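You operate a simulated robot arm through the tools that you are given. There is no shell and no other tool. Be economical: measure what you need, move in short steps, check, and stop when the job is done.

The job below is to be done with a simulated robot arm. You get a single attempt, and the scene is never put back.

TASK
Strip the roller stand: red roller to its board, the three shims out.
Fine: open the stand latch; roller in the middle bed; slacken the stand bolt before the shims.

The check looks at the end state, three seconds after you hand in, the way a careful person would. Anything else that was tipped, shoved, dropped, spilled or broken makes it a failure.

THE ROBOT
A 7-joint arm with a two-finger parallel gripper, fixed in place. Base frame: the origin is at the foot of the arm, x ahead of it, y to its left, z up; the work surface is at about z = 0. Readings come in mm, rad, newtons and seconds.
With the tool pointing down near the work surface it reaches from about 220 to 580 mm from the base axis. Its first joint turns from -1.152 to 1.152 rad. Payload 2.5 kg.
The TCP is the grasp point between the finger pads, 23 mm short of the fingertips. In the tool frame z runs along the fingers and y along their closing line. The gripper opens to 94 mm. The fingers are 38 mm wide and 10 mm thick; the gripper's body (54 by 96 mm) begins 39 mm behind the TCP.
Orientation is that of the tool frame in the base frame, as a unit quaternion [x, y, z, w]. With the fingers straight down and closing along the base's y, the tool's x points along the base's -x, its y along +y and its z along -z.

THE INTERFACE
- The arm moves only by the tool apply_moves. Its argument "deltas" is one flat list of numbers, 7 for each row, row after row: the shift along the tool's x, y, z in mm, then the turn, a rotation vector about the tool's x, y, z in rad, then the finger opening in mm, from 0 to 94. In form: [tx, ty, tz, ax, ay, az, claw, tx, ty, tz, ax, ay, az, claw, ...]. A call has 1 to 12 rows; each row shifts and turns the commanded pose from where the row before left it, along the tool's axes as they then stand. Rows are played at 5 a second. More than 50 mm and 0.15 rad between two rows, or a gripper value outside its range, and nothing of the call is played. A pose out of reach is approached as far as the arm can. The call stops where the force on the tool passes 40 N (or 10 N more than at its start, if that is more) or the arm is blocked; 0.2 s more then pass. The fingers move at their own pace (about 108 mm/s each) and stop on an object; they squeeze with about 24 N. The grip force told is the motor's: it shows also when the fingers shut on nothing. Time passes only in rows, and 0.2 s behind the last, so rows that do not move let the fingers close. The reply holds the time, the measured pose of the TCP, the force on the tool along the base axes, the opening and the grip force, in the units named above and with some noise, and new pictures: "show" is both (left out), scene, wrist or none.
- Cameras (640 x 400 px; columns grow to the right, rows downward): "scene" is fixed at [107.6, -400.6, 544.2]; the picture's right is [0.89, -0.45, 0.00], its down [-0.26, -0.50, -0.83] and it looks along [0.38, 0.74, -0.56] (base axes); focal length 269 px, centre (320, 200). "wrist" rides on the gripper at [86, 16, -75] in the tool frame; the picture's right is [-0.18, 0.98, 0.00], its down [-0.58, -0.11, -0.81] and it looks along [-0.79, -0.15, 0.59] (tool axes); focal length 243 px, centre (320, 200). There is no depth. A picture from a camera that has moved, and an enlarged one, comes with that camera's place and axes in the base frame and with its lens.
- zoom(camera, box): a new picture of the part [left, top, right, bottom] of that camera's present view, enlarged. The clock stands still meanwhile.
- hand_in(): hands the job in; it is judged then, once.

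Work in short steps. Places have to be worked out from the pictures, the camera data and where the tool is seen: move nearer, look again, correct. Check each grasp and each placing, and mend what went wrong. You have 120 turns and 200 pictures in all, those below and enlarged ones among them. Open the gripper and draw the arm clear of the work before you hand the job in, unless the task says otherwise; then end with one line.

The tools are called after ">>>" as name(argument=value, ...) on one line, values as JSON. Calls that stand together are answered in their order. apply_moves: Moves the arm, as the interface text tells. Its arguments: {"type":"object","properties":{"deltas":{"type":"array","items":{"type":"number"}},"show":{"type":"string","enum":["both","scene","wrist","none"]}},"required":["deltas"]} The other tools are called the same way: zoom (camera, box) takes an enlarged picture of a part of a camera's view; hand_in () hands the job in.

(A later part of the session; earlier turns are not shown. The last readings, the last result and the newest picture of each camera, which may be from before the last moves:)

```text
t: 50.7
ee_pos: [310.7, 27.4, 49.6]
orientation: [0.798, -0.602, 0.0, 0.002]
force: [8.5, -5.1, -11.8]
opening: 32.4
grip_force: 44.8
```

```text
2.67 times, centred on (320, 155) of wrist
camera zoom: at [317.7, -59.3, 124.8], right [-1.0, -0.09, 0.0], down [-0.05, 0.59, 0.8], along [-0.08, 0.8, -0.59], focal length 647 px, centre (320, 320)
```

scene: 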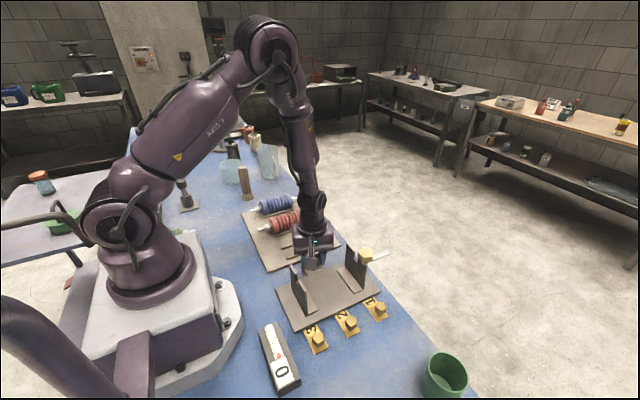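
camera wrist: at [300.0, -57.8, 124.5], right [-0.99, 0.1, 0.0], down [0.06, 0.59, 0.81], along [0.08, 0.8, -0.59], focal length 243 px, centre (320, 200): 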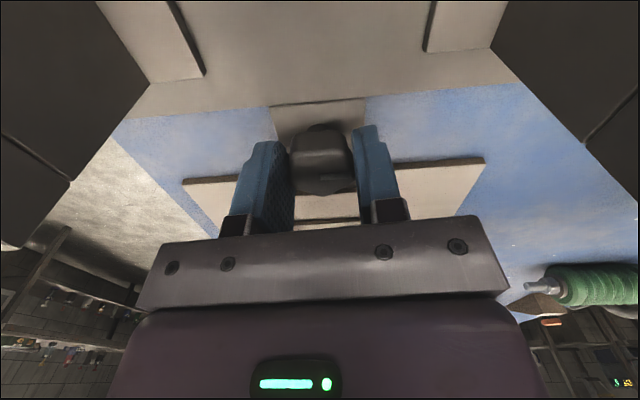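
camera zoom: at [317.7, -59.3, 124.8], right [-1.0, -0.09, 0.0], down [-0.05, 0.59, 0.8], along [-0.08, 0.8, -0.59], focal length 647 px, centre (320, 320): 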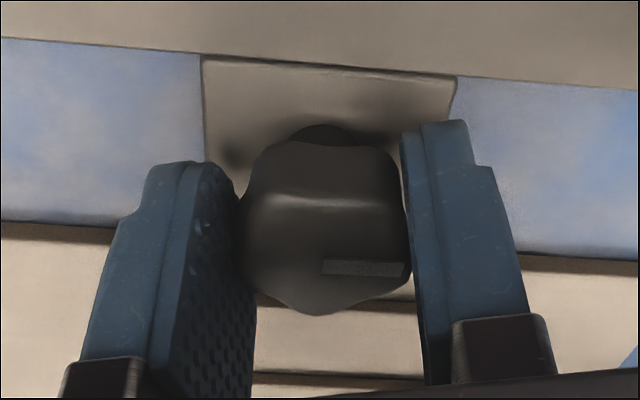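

The pads are now slipping on the knob, so it is against its stop at about 180°: fully slack. I release, rise, straighten to yaw −90°, and go over the shims.

>>> apply_moves(deltas=[0, 0, 0, 0, 0, 0.05, 36, 0, 0, 0, 0, 0, 0, 60, 0, 0, -40, 0, 0, 0, 60, 0, 0, -45, 0, 0, 0.1, 60, 0, 0, -45, 0, 0, 0.1, 60, 0, 0, 0, 0, 0, 0.03, 60])

>>> zoom(camera="scene", box=[250, 220, 400, 360])

```text
t: 52.1
ee_pos: [310.5, 29.9, 179.7]
orientation: [0.708, -0.706, 0.0, 0.002]
force: [-0.2, 0.0, -0.6]
opening: 59.8
grip_force: 0.0
camera wrist: at [293.3, -56.1, 254.1], right [-0.98, 0.18, 0.0], down [0.11, 0.58, 0.81], along [0.14, 0.79, -0.59], focal length 243 px, centre (320, 200)
```

scene: 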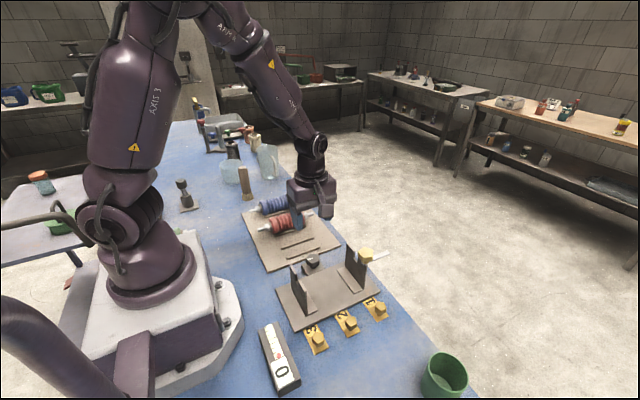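
wrist: 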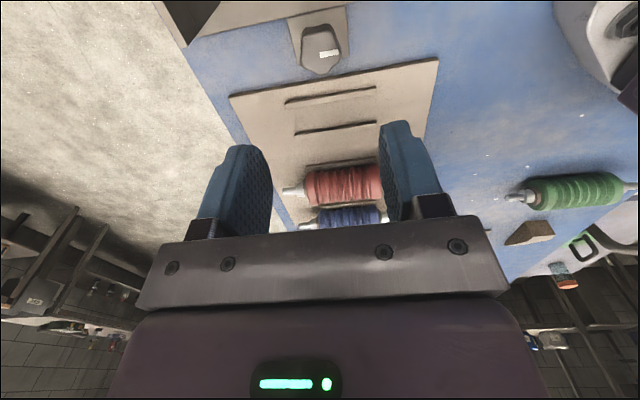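

```text
2.86 times, centred on (325, 290) of scene
camera zoom: at [107.6, -400.6, 544.2], right [0.89, -0.45, 0.0], down [-0.26, -0.5, -0.83], along [0.38, 0.74, -0.56], focal length 768 px, centre (306, -57)
```

zoom: 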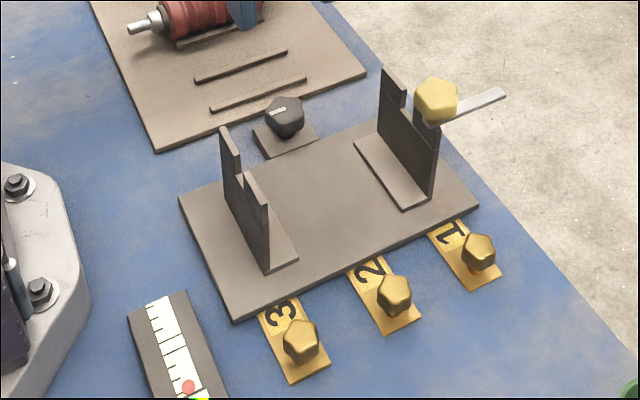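

The bolt mark now points the opposite way. I return to yaw 0 (fingers closing along y, a direct pull) and move above shim 2.

>>> apply_moves(deltas=[0, 0, 0, 0, 0, 0.1428, 60, 0, 0, 0, 0, 0, 0.1428, 60, 0, 0, 0, 0, 0, 0.1428, 60, 0, 0, 0, 0, 0, 0.1428, 60, 0, 0, 0, 0, 0, 0.1428, 60, 0, 0, 0, 0, 0, 0.1428, 60, 0, 0, 0, 0, 0, 0.1428, 60, 0, 0, 0, 0, 0, 0.1428, 60, 0, 0, 0, 0, 0, 0.1428, 60, 0, 0, 0, 0, 0, 0.1428, 60, 0, 0, 0, 0, 0, 0.1428, 60, 0, -44, 0, 0, 0, 0, 60], show="none")

>>> apply_moves(deltas=[0, -44, 0, 0, 0, 0, 60, 0, -44, 0, 0, 0, 0, 60, 0, -44, 0, 0, 0, 0, 60, 0, 0, 30, 0, 0, 0, 60, 0, 0, 30, 0, 0, 0, 60, 0, 0, 0, 0, 0, 0, 60])

>>> zoom(camera="wrist", box=[220, 0, 480, 160])

```text
t: 54.7
ee_pos: [311.6, -13.6, 180.7]
orientation: [-0.001, 1.0, -0.001, -0.001]
force: [0.4, -0.8, -0.9]
opening: 60.0
grip_force: 0.1
```

```text
t: 56.1
ee_pos: [310.1, -145.1, 121.3]
orientation: [-0.002, 1.0, -0.001, -0.001]
force: [-1.3, -0.3, 1.5]
opening: 59.6
grip_force: 0.0
camera wrist: at [222.5, -129.6, 195.5], right [0.18, 0.98, 0.0], down [0.58, -0.11, 0.81], along [0.79, -0.15, -0.59], focal length 243 px, centre (320, 200)
```

scene: 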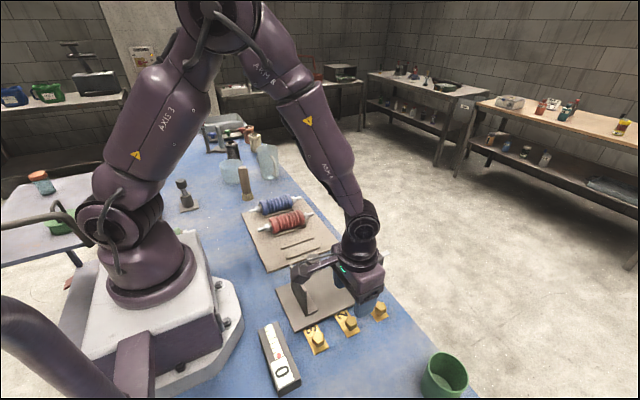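
wrist: 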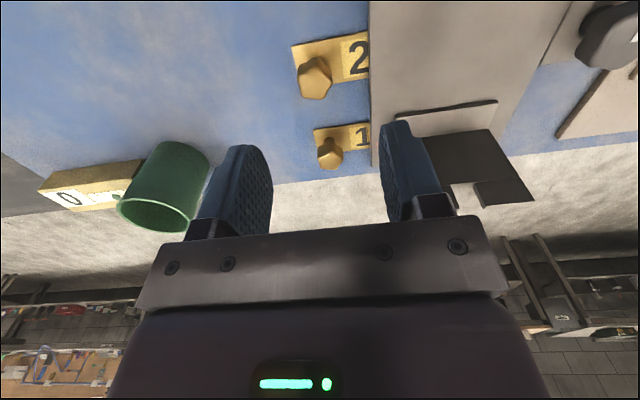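

```text
2.46 times, centred on (350, 80) of wrist
camera zoom: at [222.5, -129.6, 195.5], right [0.18, 0.98, 0.0], down [0.58, -0.11, 0.81], along [0.79, -0.15, -0.59], focal length 597 px, centre (246, 495)
```

zoom: 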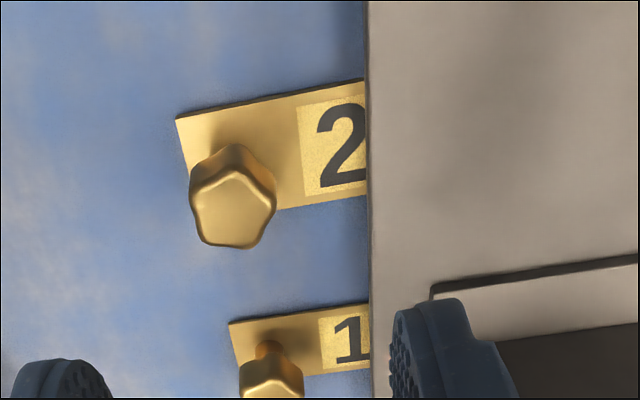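

Shim 2's knob is at about (311, −150), top z≈22, and the plate edge is at y≈−109. I descend partway with a 44 mm opening and recheck.

>>> apply_moves(deltas=[-1, -5, 30, 0, 0, 0, 44, 0, 0, 30, 0, 0, 0, 44, 0, 0, 0, 0, 0, 0, 44])

>>> zoom(camera="scene", box=[290, 260, 410, 360])

```text
t: 56.9
ee_pos: [311.5, -151.5, 60.0]
orientation: [-0.002, 1.0, -0.001, -0.001]
force: [-0.1, 0.8, -0.2]
opening: 43.9
grip_force: 0.0
camera wrist: at [223.3, -135.3, 135.6], right [0.18, 0.98, 0.0], down [0.58, -0.11, 0.81], along [0.79, -0.15, -0.59], focal length 243 px, centre (320, 200)
```

scene: 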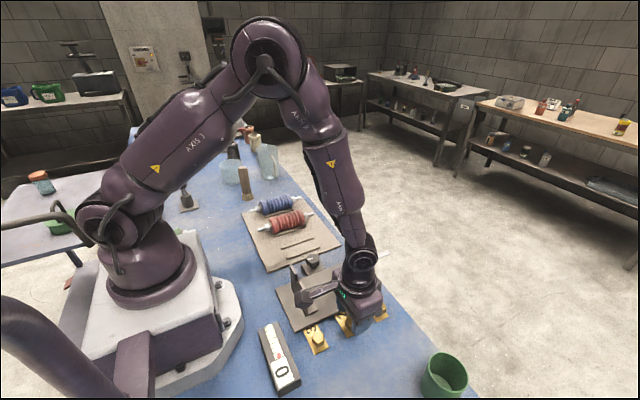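
wrist: 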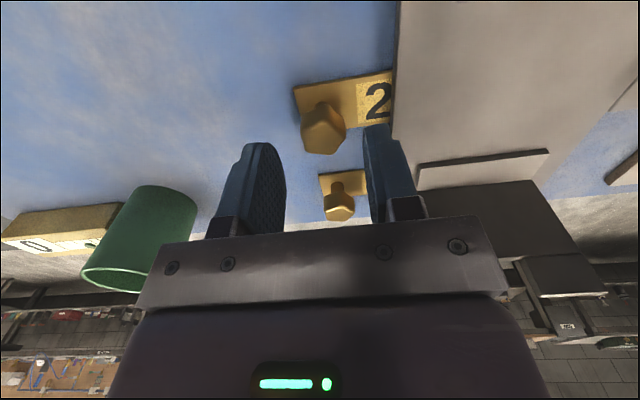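

```text
4.00 times, centred on (350, 310) of scene
camera zoom: at [107.6, -400.6, 544.2], right [0.89, -0.45, 0.0], down [-0.26, -0.5, -0.83], along [0.38, 0.74, -0.56], focal length 1076 px, centre (200, -240)
```

zoom: 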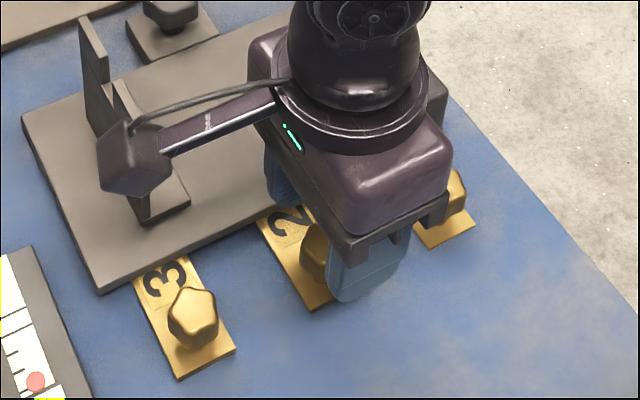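

The knob centre is confirmed at (311, −150). I descend to z≈31 and close.

>>> apply_moves(deltas=[0, 1, 15, 0, 0, 0, 44, 0, 0, 14, 0, 0, 0, 44, 0, 0, 0, 0, 0, 0, 36, 0, 0, 0, 0, 0, 0, 15, 0, 0, 0, 0, 0, 0, 15])

>>> zoom(camera="wrist", box=[220, 80, 420, 230])

```text
t: 58.1
ee_pos: [311.6, -149.6, 32.2]
orientation: [-0.002, 1.0, 0.0, -0.001]
force: [1.1, -0.2, -4.2]
opening: 23.0
grip_force: 44.9
camera wrist: at [223.4, -133.9, 106.4], right [0.18, 0.98, 0.0], down [0.58, -0.11, 0.81], along [0.79, -0.15, -0.59], focal length 243 px, centre (320, 200)
```

scene: 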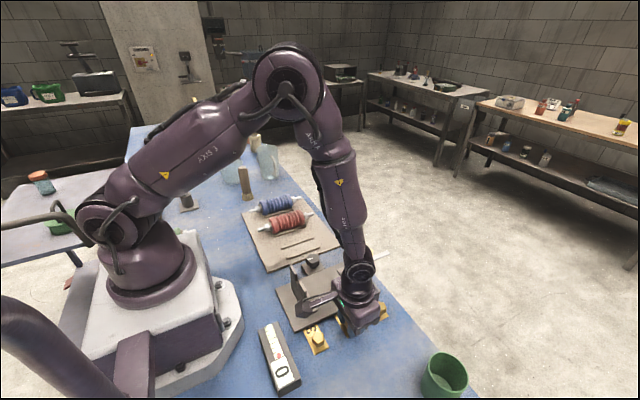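
wrist: 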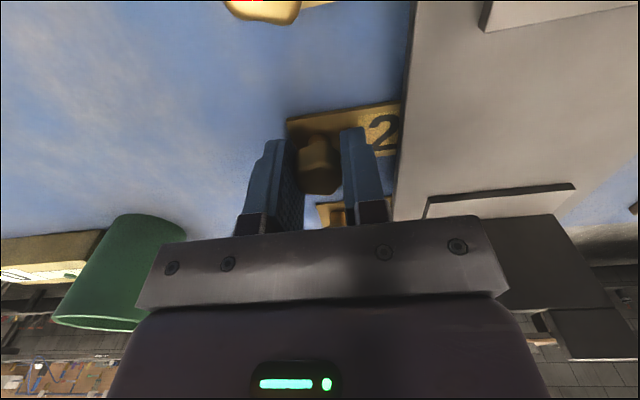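

```text
2.67 times, centred on (320, 155) of wrist
camera zoom: at [223.4, -133.9, 106.4], right [0.18, 0.98, 0.0], down [0.58, -0.11, 0.81], along [0.79, -0.15, -0.59], focal length 647 px, centre (320, 320)
```

zoom: 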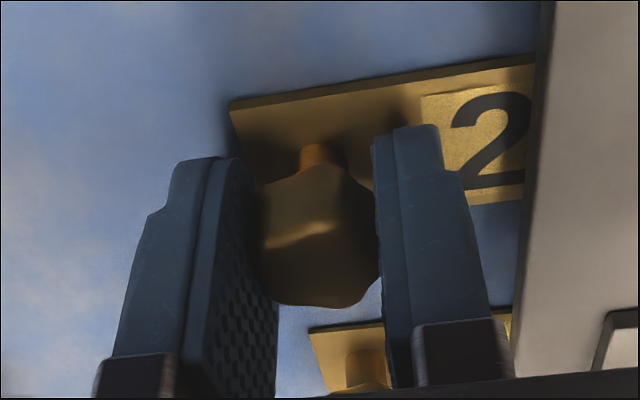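

The shim 2 knob is firmly held. I pull along −y gently.

>>> apply_moves(deltas=[0, -3, 0, 0, 0, 0, 15, 0, -5, 0, 0, 0, 0, 15, 0, -6, 0, 0, 0, 0, 15, 0, -6, 0, 0, 0, 0, 15])

>>> zoom(camera="wrist", box=[220, 80, 420, 230])

```text
t: 59.1
ee_pos: [312.2, -169.0, 31.8]
orientation: [-0.003, 1.0, -0.001, -0.002]
force: [6.0, 0.5, -10.6]
opening: 22.9
grip_force: 45.1
camera wrist: at [223.4, -153.8, 106.4], right [0.18, 0.98, 0.0], down [0.58, -0.11, 0.8], along [0.79, -0.14, -0.59], focal length 243 px, centre (320, 200)
```

scene: 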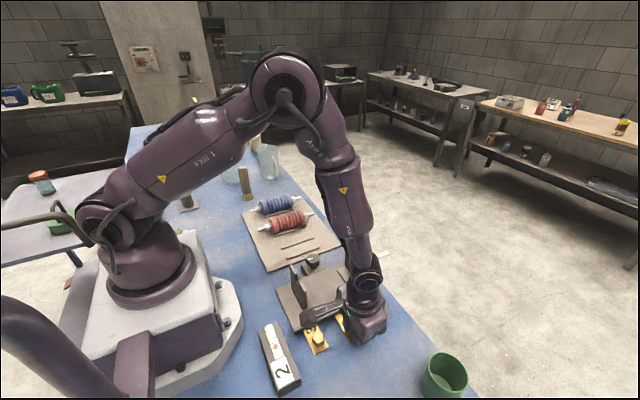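
wrist: 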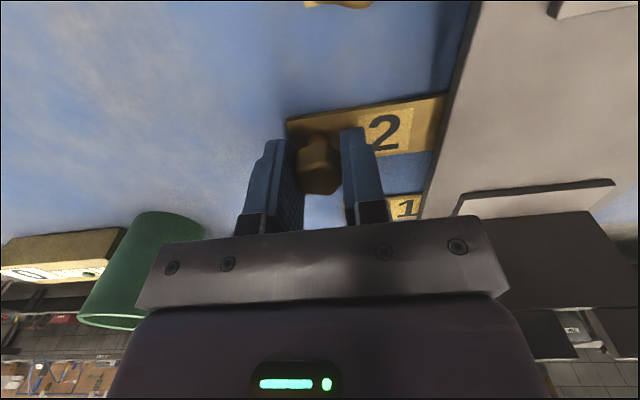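

```text
2.67 times, centred on (320, 155) of wrist
camera zoom: at [223.4, -153.8, 106.4], right [0.18, 0.98, 0.0], down [0.58, -0.11, 0.8], along [0.79, -0.14, -0.59], focal length 647 px, centre (320, 320)
```

zoom: 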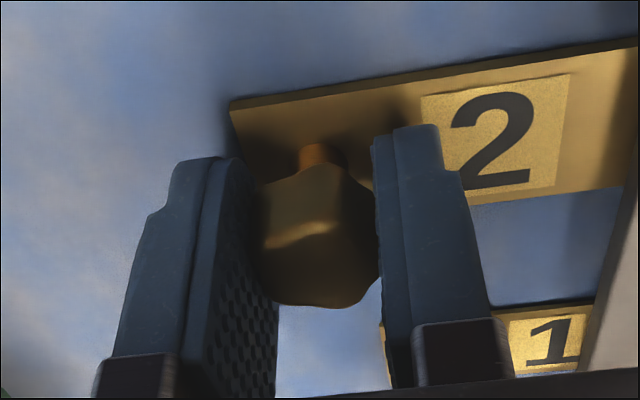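

Shim 2 slides out, and the dark gauge now reads differently. I zoom in on it.

>>> zoom(camera="scene", box=[250, 310, 310, 400])

>>> zoom(camera="scene", box=[400, 340, 500, 400])

```text
4.44 times, centred on (280, 355) of scene
camera zoom: at [107.7, -400.6, 544.2], right [0.89, -0.45, 0.0], down [-0.26, -0.5, -0.83], along [0.38, 0.74, -0.56], focal length 1195 px, centre (498, -489)
```

zoom: 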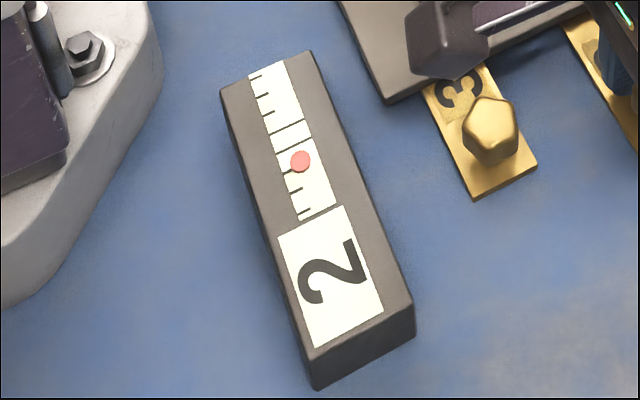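

```text
6.40 times, centred on (450, 370) of scene
camera zoom: at [107.7, -400.6, 544.2], right [0.89, -0.45, 0.0], down [-0.26, -0.5, -0.83], along [0.38, 0.74, -0.56], focal length 1721 px, centre (-512, -888)
```

zoom: 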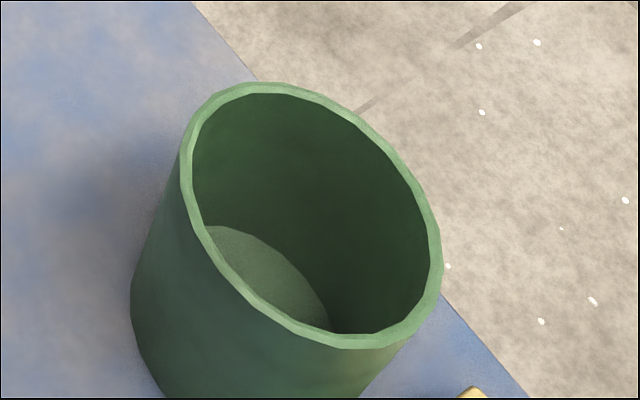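

The gauge displays the shim number, with a red marker that may show travel or load. I hold still briefly to see whether it stays.

>>> apply_moves(deltas=[0, 0, 0, 0, 0, 0, 15, 0, 0, 0, 0, 0, 0, 15], show="none")

>>> zoom(camera="scene", box=[250, 310, 310, 400])

>>> zoom(camera="wrist", box=[0, 200, 200, 320])

```text
t: 59.7
ee_pos: [310.9, -170.4, 32.0]
orientation: [-0.002, 1.0, 0.0, -0.001]
force: [8.9, -0.7, -21.3]
opening: 22.8
grip_force: 45.1
```

```text
4.44 times, centred on (280, 355) of scene
camera zoom: at [107.7, -400.6, 544.2], right [0.89, -0.45, 0.0], down [-0.26, -0.5, -0.83], along [0.38, 0.74, -0.56], focal length 1195 px, centre (498, -489)
```

zoom: 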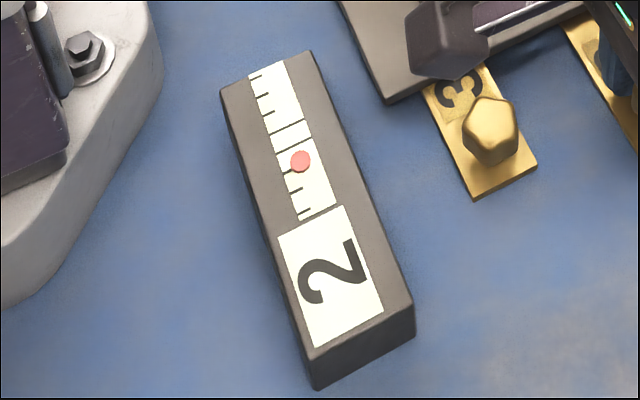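

```text
3.20 times, centred on (100, 260) of wrist
camera zoom: at [223.4, -153.9, 106.4], right [0.18, 0.98, 0.0], down [0.58, -0.11, 0.81], along [0.79, -0.15, -0.59], focal length 776 px, centre (1024, 8)
```

zoom: 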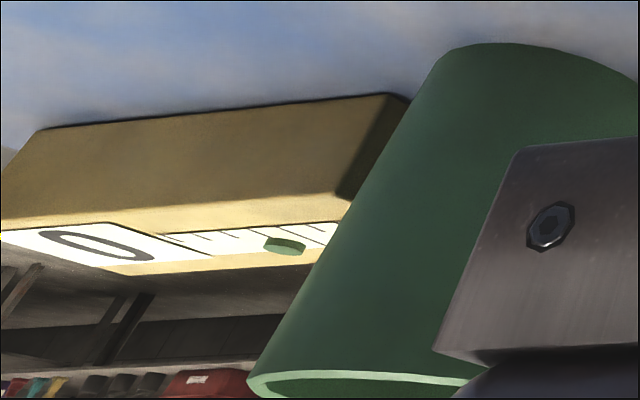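

The marker stays, so it looks like a travel reading. I pull 10 mm more and compare.

>>> apply_moves(deltas=[0, -5, 0.6, 0, 0, 0, 15, 0, -5, 0, 0, 0, 0, 15, 0, 0, 0, 0, 0, 0, 15], show="wrist")

>>> zoom(camera="scene", box=[250, 310, 310, 400])

```text
t: 60.5
ee_pos: [311.4, -179.5, 32.1]
orientation: [-0.002, 1.0, -0.001, -0.002]
force: [3.7, -0.6, -11.4]
opening: 22.8
grip_force: 44.7
camera wrist: at [223.5, -163.3, 106.5], right [0.18, 0.98, 0.0], down [0.58, -0.11, 0.8], along [0.79, -0.15, -0.59], focal length 243 px, centre (320, 200)
```

wrist: 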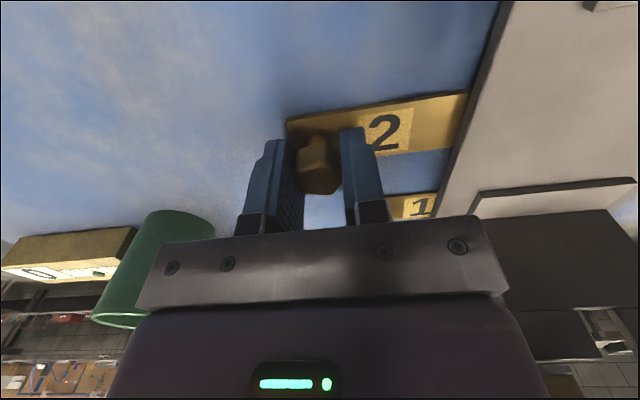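

```text
4.44 times, centred on (280, 355) of scene
camera zoom: at [107.6, -400.6, 544.2], right [0.89, -0.45, 0.0], down [-0.26, -0.5, -0.83], along [0.38, 0.74, -0.56], focal length 1195 px, centre (498, -489)
```

zoom: 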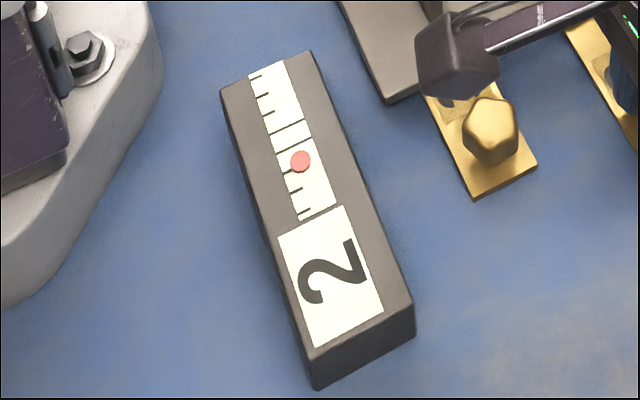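

The reading didn't change with travel, so it isn't tracking this pull. I continue drawing the shim until its tail clears the plate.

>>> apply_moves(deltas=[0, -8, 0.5, 0, 0, 0, 15, 0, -8, 0, 0, 0, 0, 15, 0, -8, 0, 0, 0, 0, 15, 0, -8, 0, 0, 0, 0, 15])

```text
t: 61.2
ee_pos: [310.9, -196.0, 31.4]
orientation: [-0.004, 1.0, 0.003, -0.003]
force: [-2.2, 4.7, 4.9]
opening: 22.9
grip_force: 44.7
stopped in row 3: the force on the tool passed its limit (the readings are from after the stop); the commanded pose is now the measured one
camera wrist: at [223.7, -180.0, 106.8], right [0.18, 0.98, 0.0], down [0.59, -0.11, 0.8], along [0.79, -0.14, -0.6], focal length 243 px, centre (320, 200)
```

scene: 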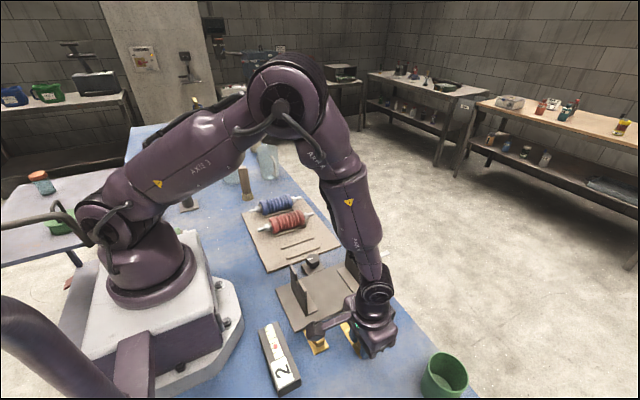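
wrist: 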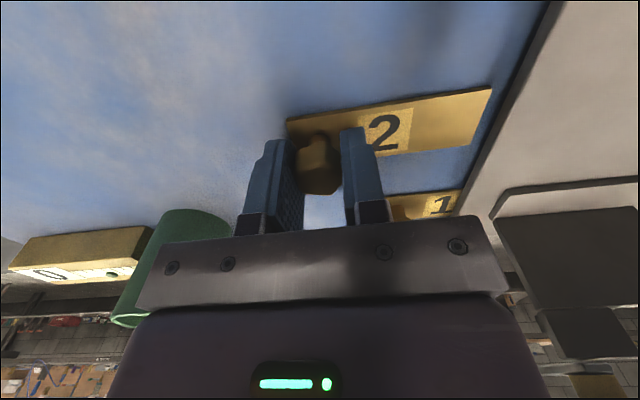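

The pull stopped on force near y≈−196. I look closely to see whether the shim is fully clear.

>>> zoom(camera="wrist", box=[260, 40, 580, 240])

>>> zoom(camera="scene", box=[270, 250, 420, 380])

```text
2.00 times, centred on (420, 140) of wrist
camera zoom: at [223.7, -180.0, 106.8], right [0.18, 0.98, 0.0], down [0.59, -0.11, 0.8], along [0.79, -0.14, -0.6], focal length 485 px, centre (120, 320)
```

zoom: 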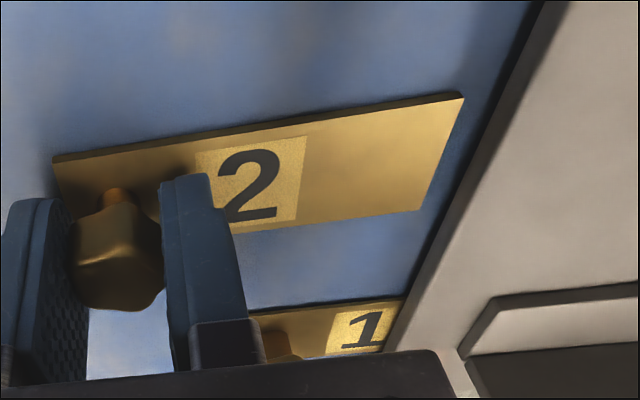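

```text
3.08 times, centred on (345, 315) of scene
camera zoom: at [107.6, -400.5, 544.2], right [0.89, -0.45, 0.0], down [-0.26, -0.5, -0.83], along [0.38, 0.74, -0.56], focal length 827 px, centre (243, -154)
```

zoom: 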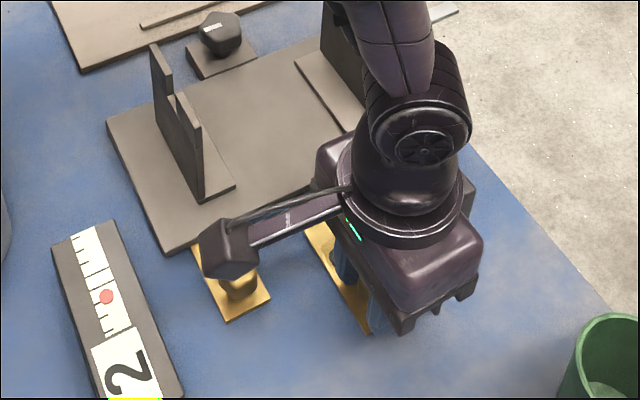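

The shim is fully out from under the plate. I draw it another ~30 mm clear.

>>> apply_moves(deltas=[0, -8, 0, 0, 0, 0, 15, 0, -8, 0, 0, 0, 0, 15, 0, -8, 0, 0, 0, 0, 15, 0, -6, 0, 0, 0, 0, 15])

>>> zoom(camera="wrist", box=[260, 40, 580, 240])

```text
t: 61.6
ee_pos: [311.3, -196.8, 31.0]
orientation: [-0.009, 1.0, 0.01, -0.006]
force: [-2.5, 7.6, 7.0]
opening: 22.9
grip_force: 45.2
stopped in row 2: the force on the tool passed its limit (the readings are from after the stop); the commanded pose is now the measured one
camera wrist: at [224.2, -181.9, 107.3], right [0.17, 0.99, 0.02], down [0.59, -0.12, 0.8], along [0.79, -0.12, -0.6], focal length 243 px, centre (320, 200)
```

scene: 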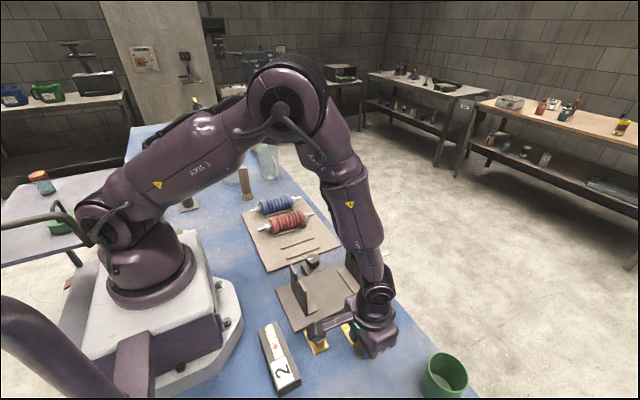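
wrist: 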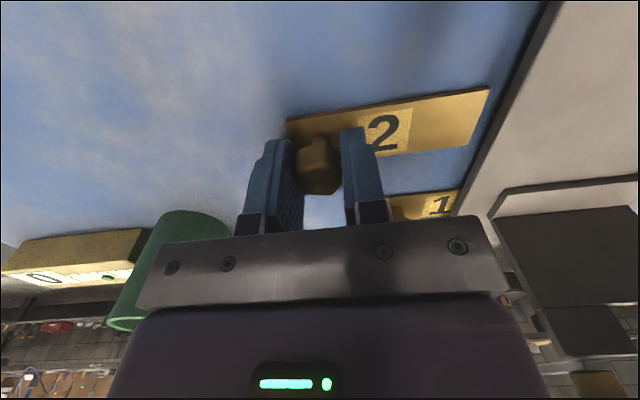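

```text
2.00 times, centred on (420, 140) of wrist
camera zoom: at [224.2, -181.9, 107.3], right [0.17, 0.99, 0.02], down [0.59, -0.12, 0.8], along [0.79, -0.12, -0.6], focal length 485 px, centre (120, 320)
```

zoom: 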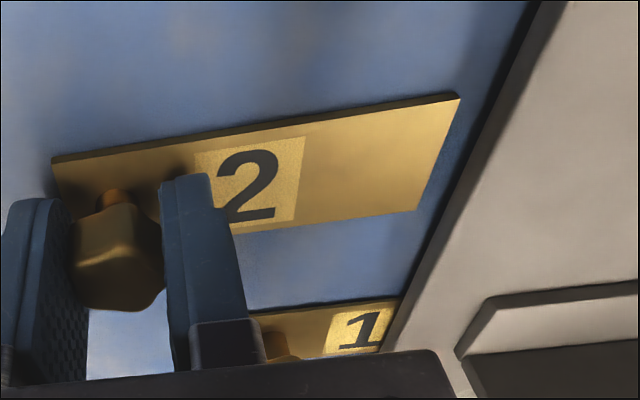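

The shim has reached the end of its slide, about 47 mm, and is fully out. I release it, rise, and move above shim 3 (≈235, −150).

>>> apply_moves(deltas=[0, 0.5, 0, 0, 0, 0, 30, 0, 0, 0, 0, 0, 0, 44, 0, 0, -25, 0, 0, 0, 44, 0, 0, -35, 0, 0, 0, 44, 38, 23, -10, 0, 0, 0, 44, 38, 23, 0, 0, 0, 0, 44, 0, 0, 0, 0, 0, 0, 44])

>>> zoom(camera="scene", box=[240, 260, 420, 400])

>>> zoom(camera="wrist", box=[220, 0, 480, 160])

```text
t: 63.2
ee_pos: [235.4, -152.3, 103.5]
orientation: [-0.007, 1.0, 0.008, -0.005]
force: [1.0, -0.6, 0.3]
opening: 44.2
grip_force: 0.0
camera wrist: at [148.5, -138.3, 180.6], right [0.17, 0.99, 0.01], down [0.59, -0.11, 0.8], along [0.79, -0.13, -0.6], focal length 243 px, centre (320, 200)
```

scene: 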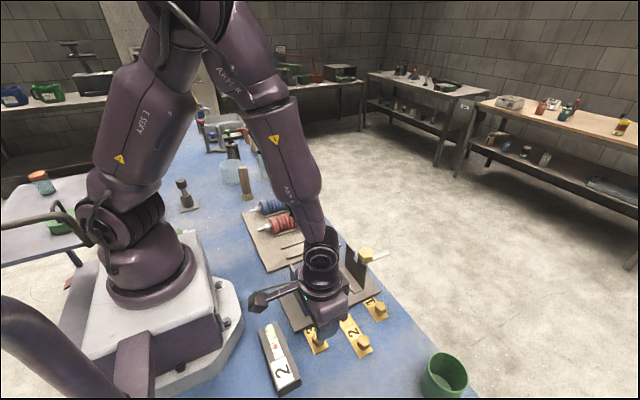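
wrist: 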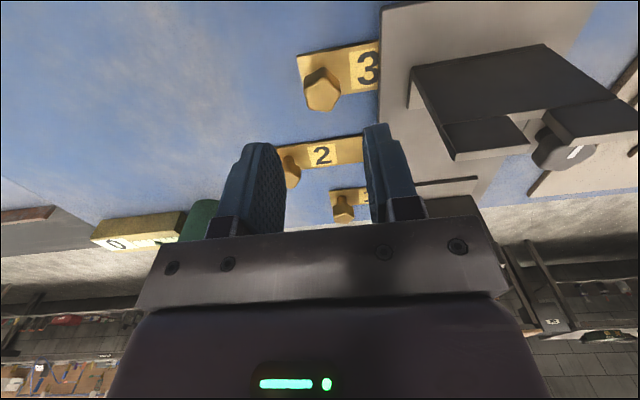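

```text
2.86 times, centred on (330, 330) of scene
camera zoom: at [107.6, -400.5, 544.2], right [0.89, -0.45, 0.0], down [-0.26, -0.5, -0.83], along [0.38, 0.74, -0.56], focal length 768 px, centre (291, -171)
```

zoom: 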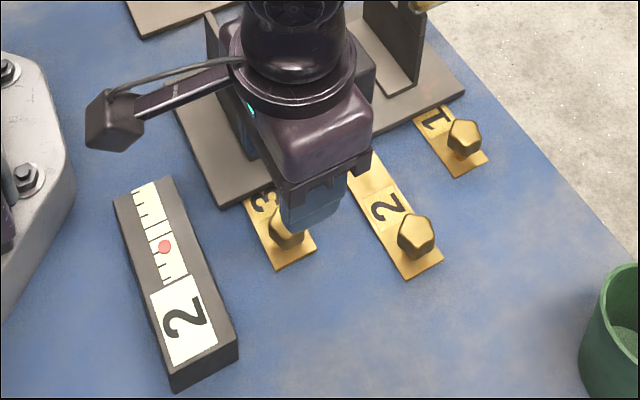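

```text
2.46 times, centred on (350, 80) of wrist
camera zoom: at [148.5, -138.3, 180.6], right [0.17, 0.99, 0.01], down [0.59, -0.11, 0.8], along [0.79, -0.13, -0.6], focal length 597 px, centre (246, 495)
```

zoom: 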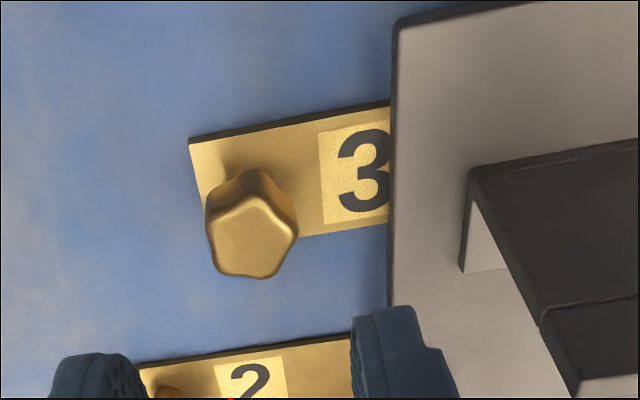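

The shim 3 knob is at about (236.5, −150). I correct the slight tilt, centre, and descend to z≈45 to check.

>>> apply_moves(deltas=[-1, 2, 30, 0.016, -0.01, 0.014, 44, 0, 0, 27, 0, 0, 0, 44, 0, 0, 0, 0, 0, 0, 44], show="wrist")

```text
t: 64.0
ee_pos: [234.2, -149.8, 47.2]
orientation: [0.0, 1.0, 0.001, -0.001]
force: [-0.6, -0.3, -0.5]
opening: 44.0
grip_force: 0.0
camera wrist: at [146.6, -133.0, 121.6], right [0.18, 0.98, 0.0], down [0.58, -0.11, 0.81], along [0.79, -0.15, -0.59], focal length 243 px, centre (320, 200)
```

wrist: 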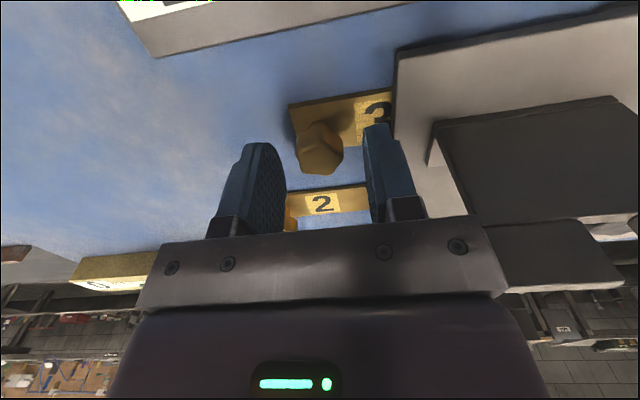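

The knob is centred. I lower to z≈32 and close.

>>> apply_moves(deltas=[-1, 0, 15, 0, 0, 0, 44, 0, 0, 0, 0, 0, 0, 36, 0, 0, 0, 0, 0, 0, 15, 0, 0, 0, 0, 0, 0, 15], show="wrist")

```text
t: 65.0
ee_pos: [236.9, -150.3, 32.0]
orientation: [0.0, 1.0, 0.0, -0.001]
force: [-0.8, -4.9, -9.4]
opening: 23.1
grip_force: 45.0
camera wrist: at [148.3, -133.1, 106.8], right [0.18, 0.98, 0.0], down [0.58, -0.11, 0.81], along [0.79, -0.15, -0.59], focal length 243 px, centre (320, 200)
```

wrist: 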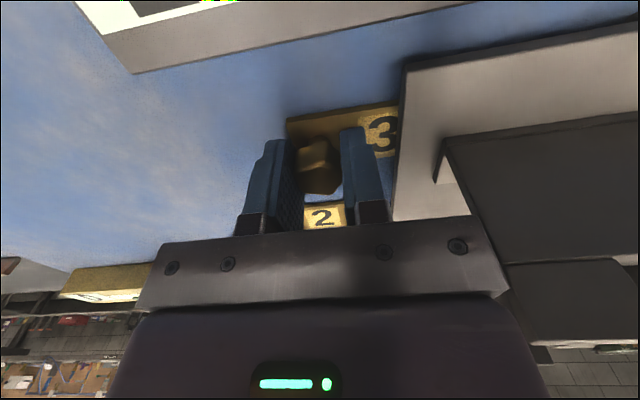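

Gripped at 23 mm. I pull shim 3 along −y, with gauge and scene checks.

>>> apply_moves(deltas=[0, -4, 0.5, 0, 0, 0, 15, 0, -6, 0, 0, 0, 0, 15, 0, -7, 0, 0, 0, 0, 15, 0, -7, 0, 0, 0, 0, 15], show="scene")

>>> zoom(camera="scene", box=[240, 260, 420, 400])

```text
t: 65.8
ee_pos: [235.8, -164.9, 32.5]
orientation: [0.0, 1.0, 0.0, -0.002]
force: [-0.7, -0.1, 4.1]
opening: 23.1
grip_force: 44.8
stopped in row 3: the force on the tool passed its limit (the readings are from after the stop); the commanded pose is now the measured one
```

scene: 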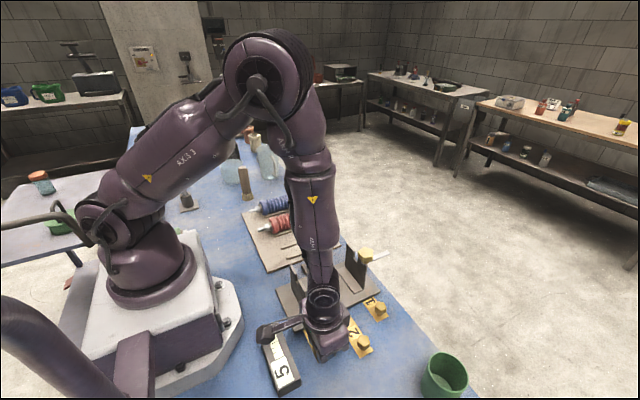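

```text
2.86 times, centred on (330, 330) of scene
camera zoom: at [107.6, -400.5, 544.2], right [0.89, -0.45, 0.0], down [-0.26, -0.5, -0.83], along [0.38, 0.74, -0.56], focal length 768 px, centre (291, -171)
```

zoom: 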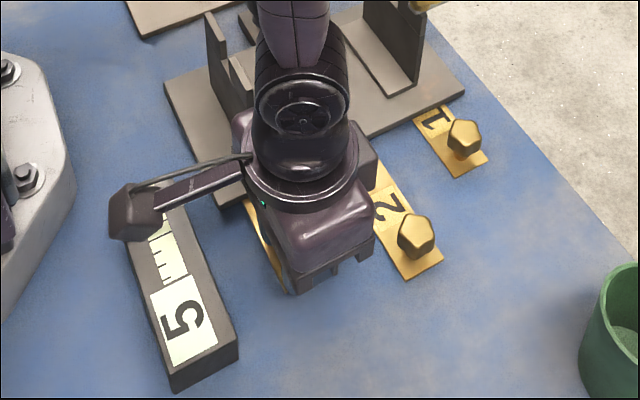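

The gauge went from 2 to 5, i.e. 2+3, so it appears to tally the shims drawn. The pull stopped on a force transient at 15 mm; I continue with slower steps.

>>> apply_moves(deltas=[0, -4, 0, 0, 0, 0, 15, 0, -5, 0, 0, 0, 0, 15, 0, -5, 0, 0, 0, 0, 15, 0, -5, 0, 0, 0, 0, 15], show="wrist")

```text
t: 66.8
ee_pos: [236.3, -184.3, 31.3]
orientation: [0.0, 1.0, 0.001, -0.001]
force: [3.7, 0.4, -14.6]
opening: 23.0
grip_force: 44.9
camera wrist: at [148.4, -166.9, 107.0], right [0.18, 0.98, 0.0], down [0.58, -0.11, 0.8], along [0.79, -0.15, -0.59], focal length 243 px, centre (320, 200)
```

wrist: 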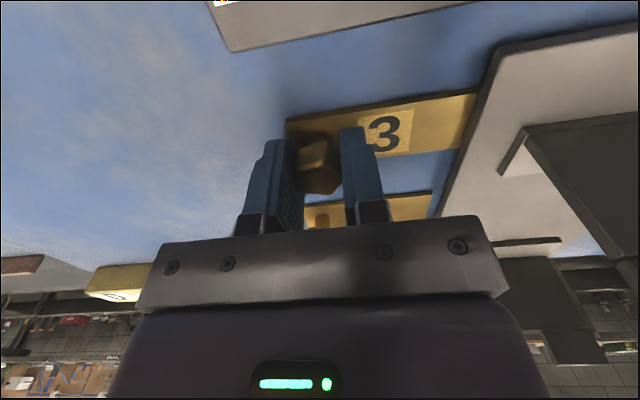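

>>> apply_moves(deltas=[0, -4, 0.4, 0, 0, 0, 15, 0, -4, 0, 0, 0, 0, 15, 0, -3, 0, 0, 0, 0, 15, 0, -3, 0, 0, 0, 0, 15], show="wrist")

>>> zoom(camera="wrist", box=[260, 40, 580, 240])

```text
t: 67.8
ee_pos: [236.3, -195.9, 32.2]
orientation: [-0.001, 1.0, 0.002, -0.003]
force: [-2.3, 14.7, 19.4]
opening: 23.0
grip_force: 44.9
camera wrist: at [148.5, -179.7, 107.1], right [0.18, 0.98, 0.0], down [0.59, -0.11, 0.8], along [0.79, -0.14, -0.6], focal length 243 px, centre (320, 200)
```

wrist: 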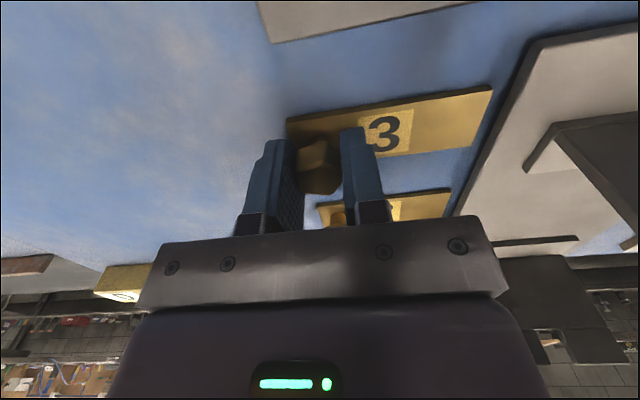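

```text
2.00 times, centred on (420, 140) of wrist
camera zoom: at [148.5, -179.7, 107.1], right [0.18, 0.98, 0.0], down [0.59, -0.11, 0.8], along [0.79, -0.14, -0.6], focal length 485 px, centre (120, 320)
```

zoom: 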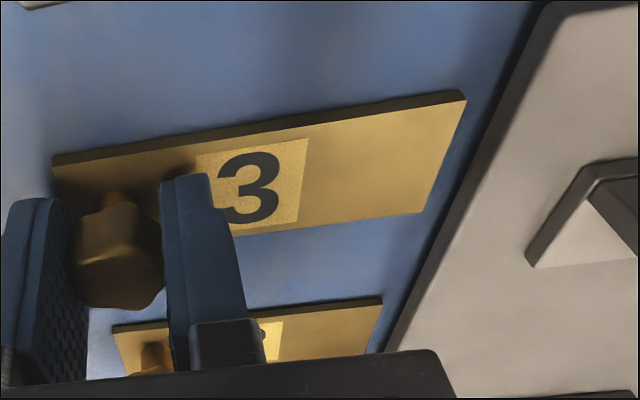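

Shim 3 is at its end stop and clear of the plate. I release, rise, and go to shim 1, where I'll use yaw −90° so the gripper body keeps clear of the open latch knob.

>>> apply_moves(deltas=[0, 0.5, 0, 0, 0, 0, 30, 0, 0, 0, 0, 0, 0, 44, 0, 0, -25, 0, 0, 0, 44, 0, 0, -40, 0, 0, 0, 44, 0, 0, -35, 0, 0, 0, 44, -48, 10, 0, 0, 0, 0, 44, -48, 10, 0, 0, 0, 0, 44, -48, 10, 0, 0, 0, 0, 44, -8, 10, 0, 0, 0, 0, 44], show="none")

>>> apply_moves(deltas=[0, 0, 0, 0, 0, -0.1428, 50, 0, 0, 0, 0, 0, -0.1428, 50, 0, 0, 0, 0, 0, -0.1428, 50, 0, 0, 0, 0, 0, -0.1428, 50, 0, 0, 0, 0, 0, -0.1428, 50, 0, 0, 0, 0, 0, -0.1428, 50, 0, 0, 0, 0, 0, -0.1428, 50, 0, 0, 0, 0, 0, -0.1428, 50, 0, 0, 0, 0, 0, -0.1428, 50, 0, 0, 0, 0, 0, -0.1428, 50, 0, 0, 0, 0, 0, -0.1428, 50])

>>> zoom(camera="scene", box=[240, 240, 480, 400])

>>> zoom(camera="wrist", box=[190, 0, 450, 160])

```text
t: 69.8
ee_pos: [388.6, -157.1, 131.4]
orientation: [0.0, 1.0, -0.001, -0.001]
force: [-0.3, 0.5, 0.2]
opening: 43.9
grip_force: 0.1
```

```text
t: 72.2
ee_pos: [388.6, -157.3, 131.0]
orientation: [0.708, -0.707, -0.001, 0.001]
force: [0.2, 0.5, 0.9]
opening: 49.6
grip_force: 0.1
camera wrist: at [371.1, -243.5, 205.5], right [-0.98, 0.18, 0.0], down [0.11, 0.58, 0.81], along [0.14, 0.79, -0.59], focal length 243 px, centre (320, 200)
```

scene: 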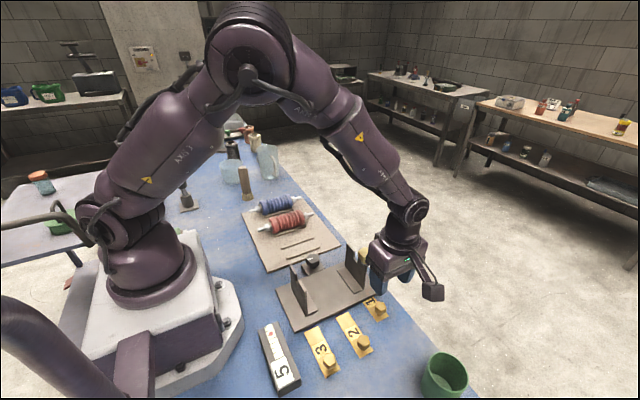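
wrist: 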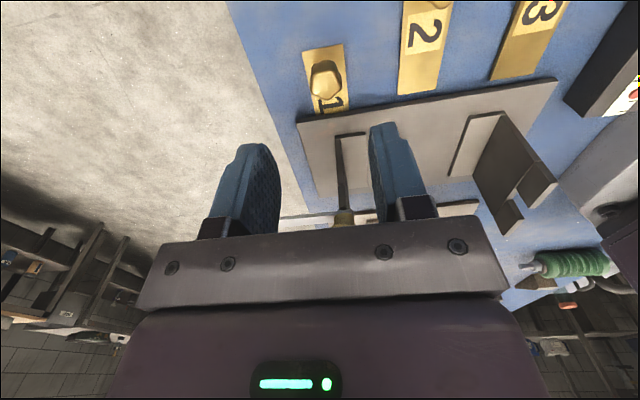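

```text
2.50 times, centred on (360, 320) of scene
camera zoom: at [107.6, -400.6, 544.2], right [0.89, -0.45, 0.0], down [-0.26, -0.5, -0.83], along [0.38, 0.74, -0.56], focal length 672 px, centre (220, -100)
```

zoom: 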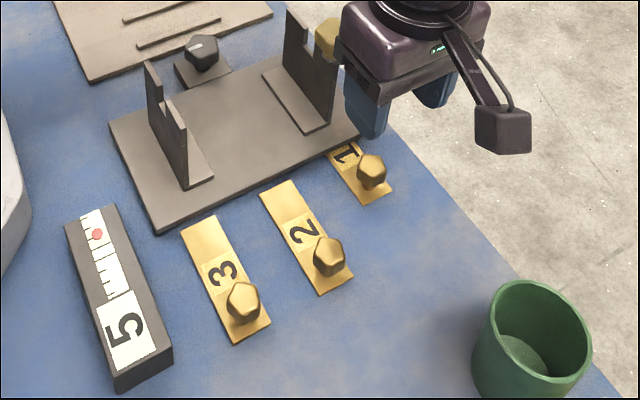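

```text
2.46 times, centred on (320, 80) of wrist
camera zoom: at [371.1, -243.5, 205.5], right [-0.98, 0.18, 0.0], down [0.11, 0.58, 0.81], along [0.14, 0.79, -0.59], focal length 597 px, centre (320, 495)
```

zoom: 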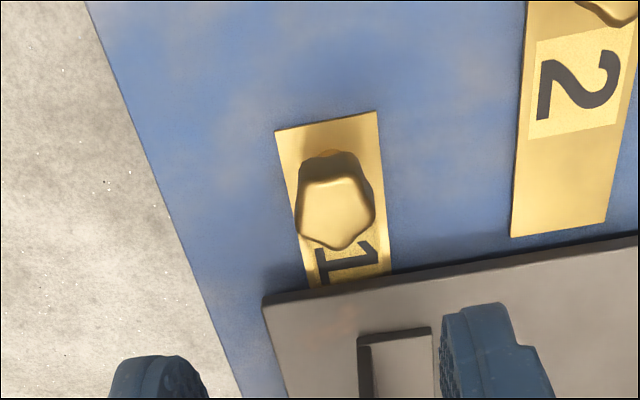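

Shims 2 and 3 lie fully clear. I align over shim 1 (≈386, −149) and descend to z≈60 to re-measure.

>>> apply_moves(deltas=[-8, 2.6, 35, 0, 0, 0, 46, 0, 0, 35, 0, 0, 0, 46, 0, 0, 0, 0, 0, 0, 46])

>>> zoom(camera="wrist", box=[220, 60, 420, 210])

```text
t: 73.0
ee_pos: [385.4, -147.8, 60.1]
orientation: [0.707, -0.707, -0.001, 0.001]
force: [0.3, 0.3, -0.3]
opening: 46.2
grip_force: 0.1
camera wrist: at [367.5, -234.1, 134.6], right [-0.98, 0.18, 0.0], down [0.11, 0.58, 0.81], along [0.15, 0.79, -0.59], focal length 243 px, centre (320, 200)
```

scene: 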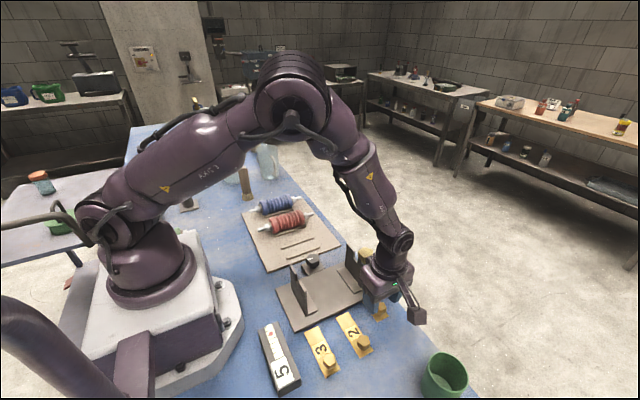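
wrist: 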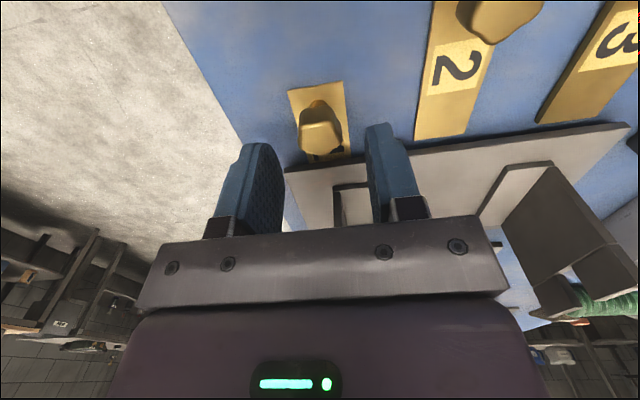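

```text
2.67 times, centred on (320, 135) of wrist
camera zoom: at [367.5, -234.1, 134.6], right [-0.98, 0.18, 0.0], down [0.11, 0.58, 0.81], along [0.15, 0.79, -0.59], focal length 647 px, centre (320, 373)
```

zoom: 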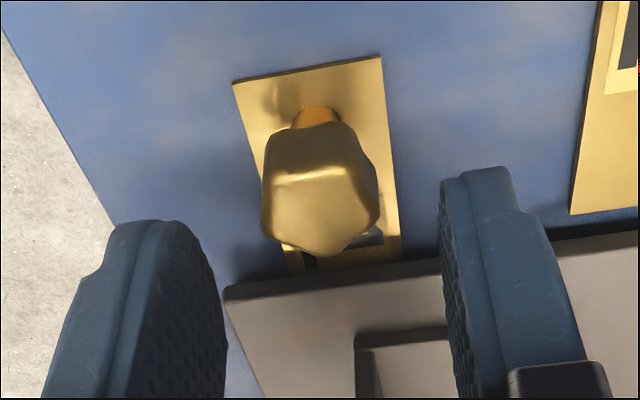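

The knob is centred in x. I descend to z≈32 and close.

>>> apply_moves(deltas=[0, 0.8, 15, 0, 0, 0, 46, 0, 0, 13, 0, 0, 0, 46, 0, 0, 0, 0, 0, 0, 34, 0, 0, 0, 0, 0, 0, 15, 0, 0, 0, 0, 0, 0, 15], show="wrist")

>>> zoom(camera="wrist", box=[220, 80, 420, 230])

```text
t: 74.2
ee_pos: [385.4, -149.6, 32.7]
orientation: [0.707, -0.707, 0.0, 0.001]
force: [7.5, -1.0, -9.2]
opening: 23.0
grip_force: 45.2
camera wrist: at [367.4, -234.4, 107.5], right [-0.98, 0.18, 0.0], down [0.11, 0.58, 0.81], along [0.15, 0.79, -0.59], focal length 243 px, centre (320, 200)
```

wrist: 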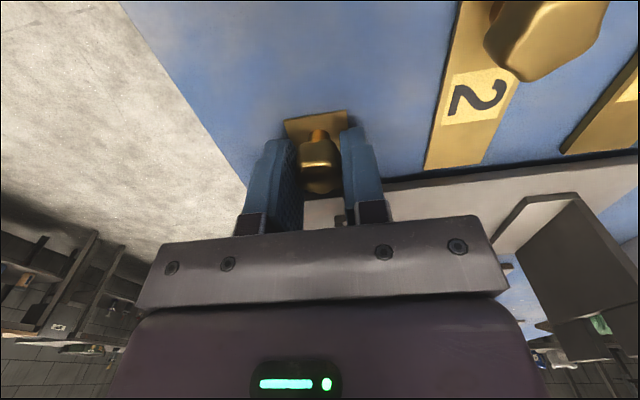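

```text
2.67 times, centred on (320, 155) of wrist
camera zoom: at [367.4, -234.4, 107.5], right [-0.98, 0.18, 0.0], down [0.11, 0.58, 0.81], along [0.15, 0.79, -0.59], focal length 647 px, centre (320, 320)
```

zoom: 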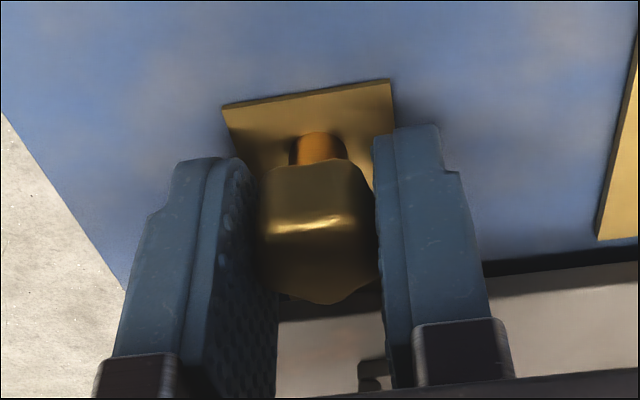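

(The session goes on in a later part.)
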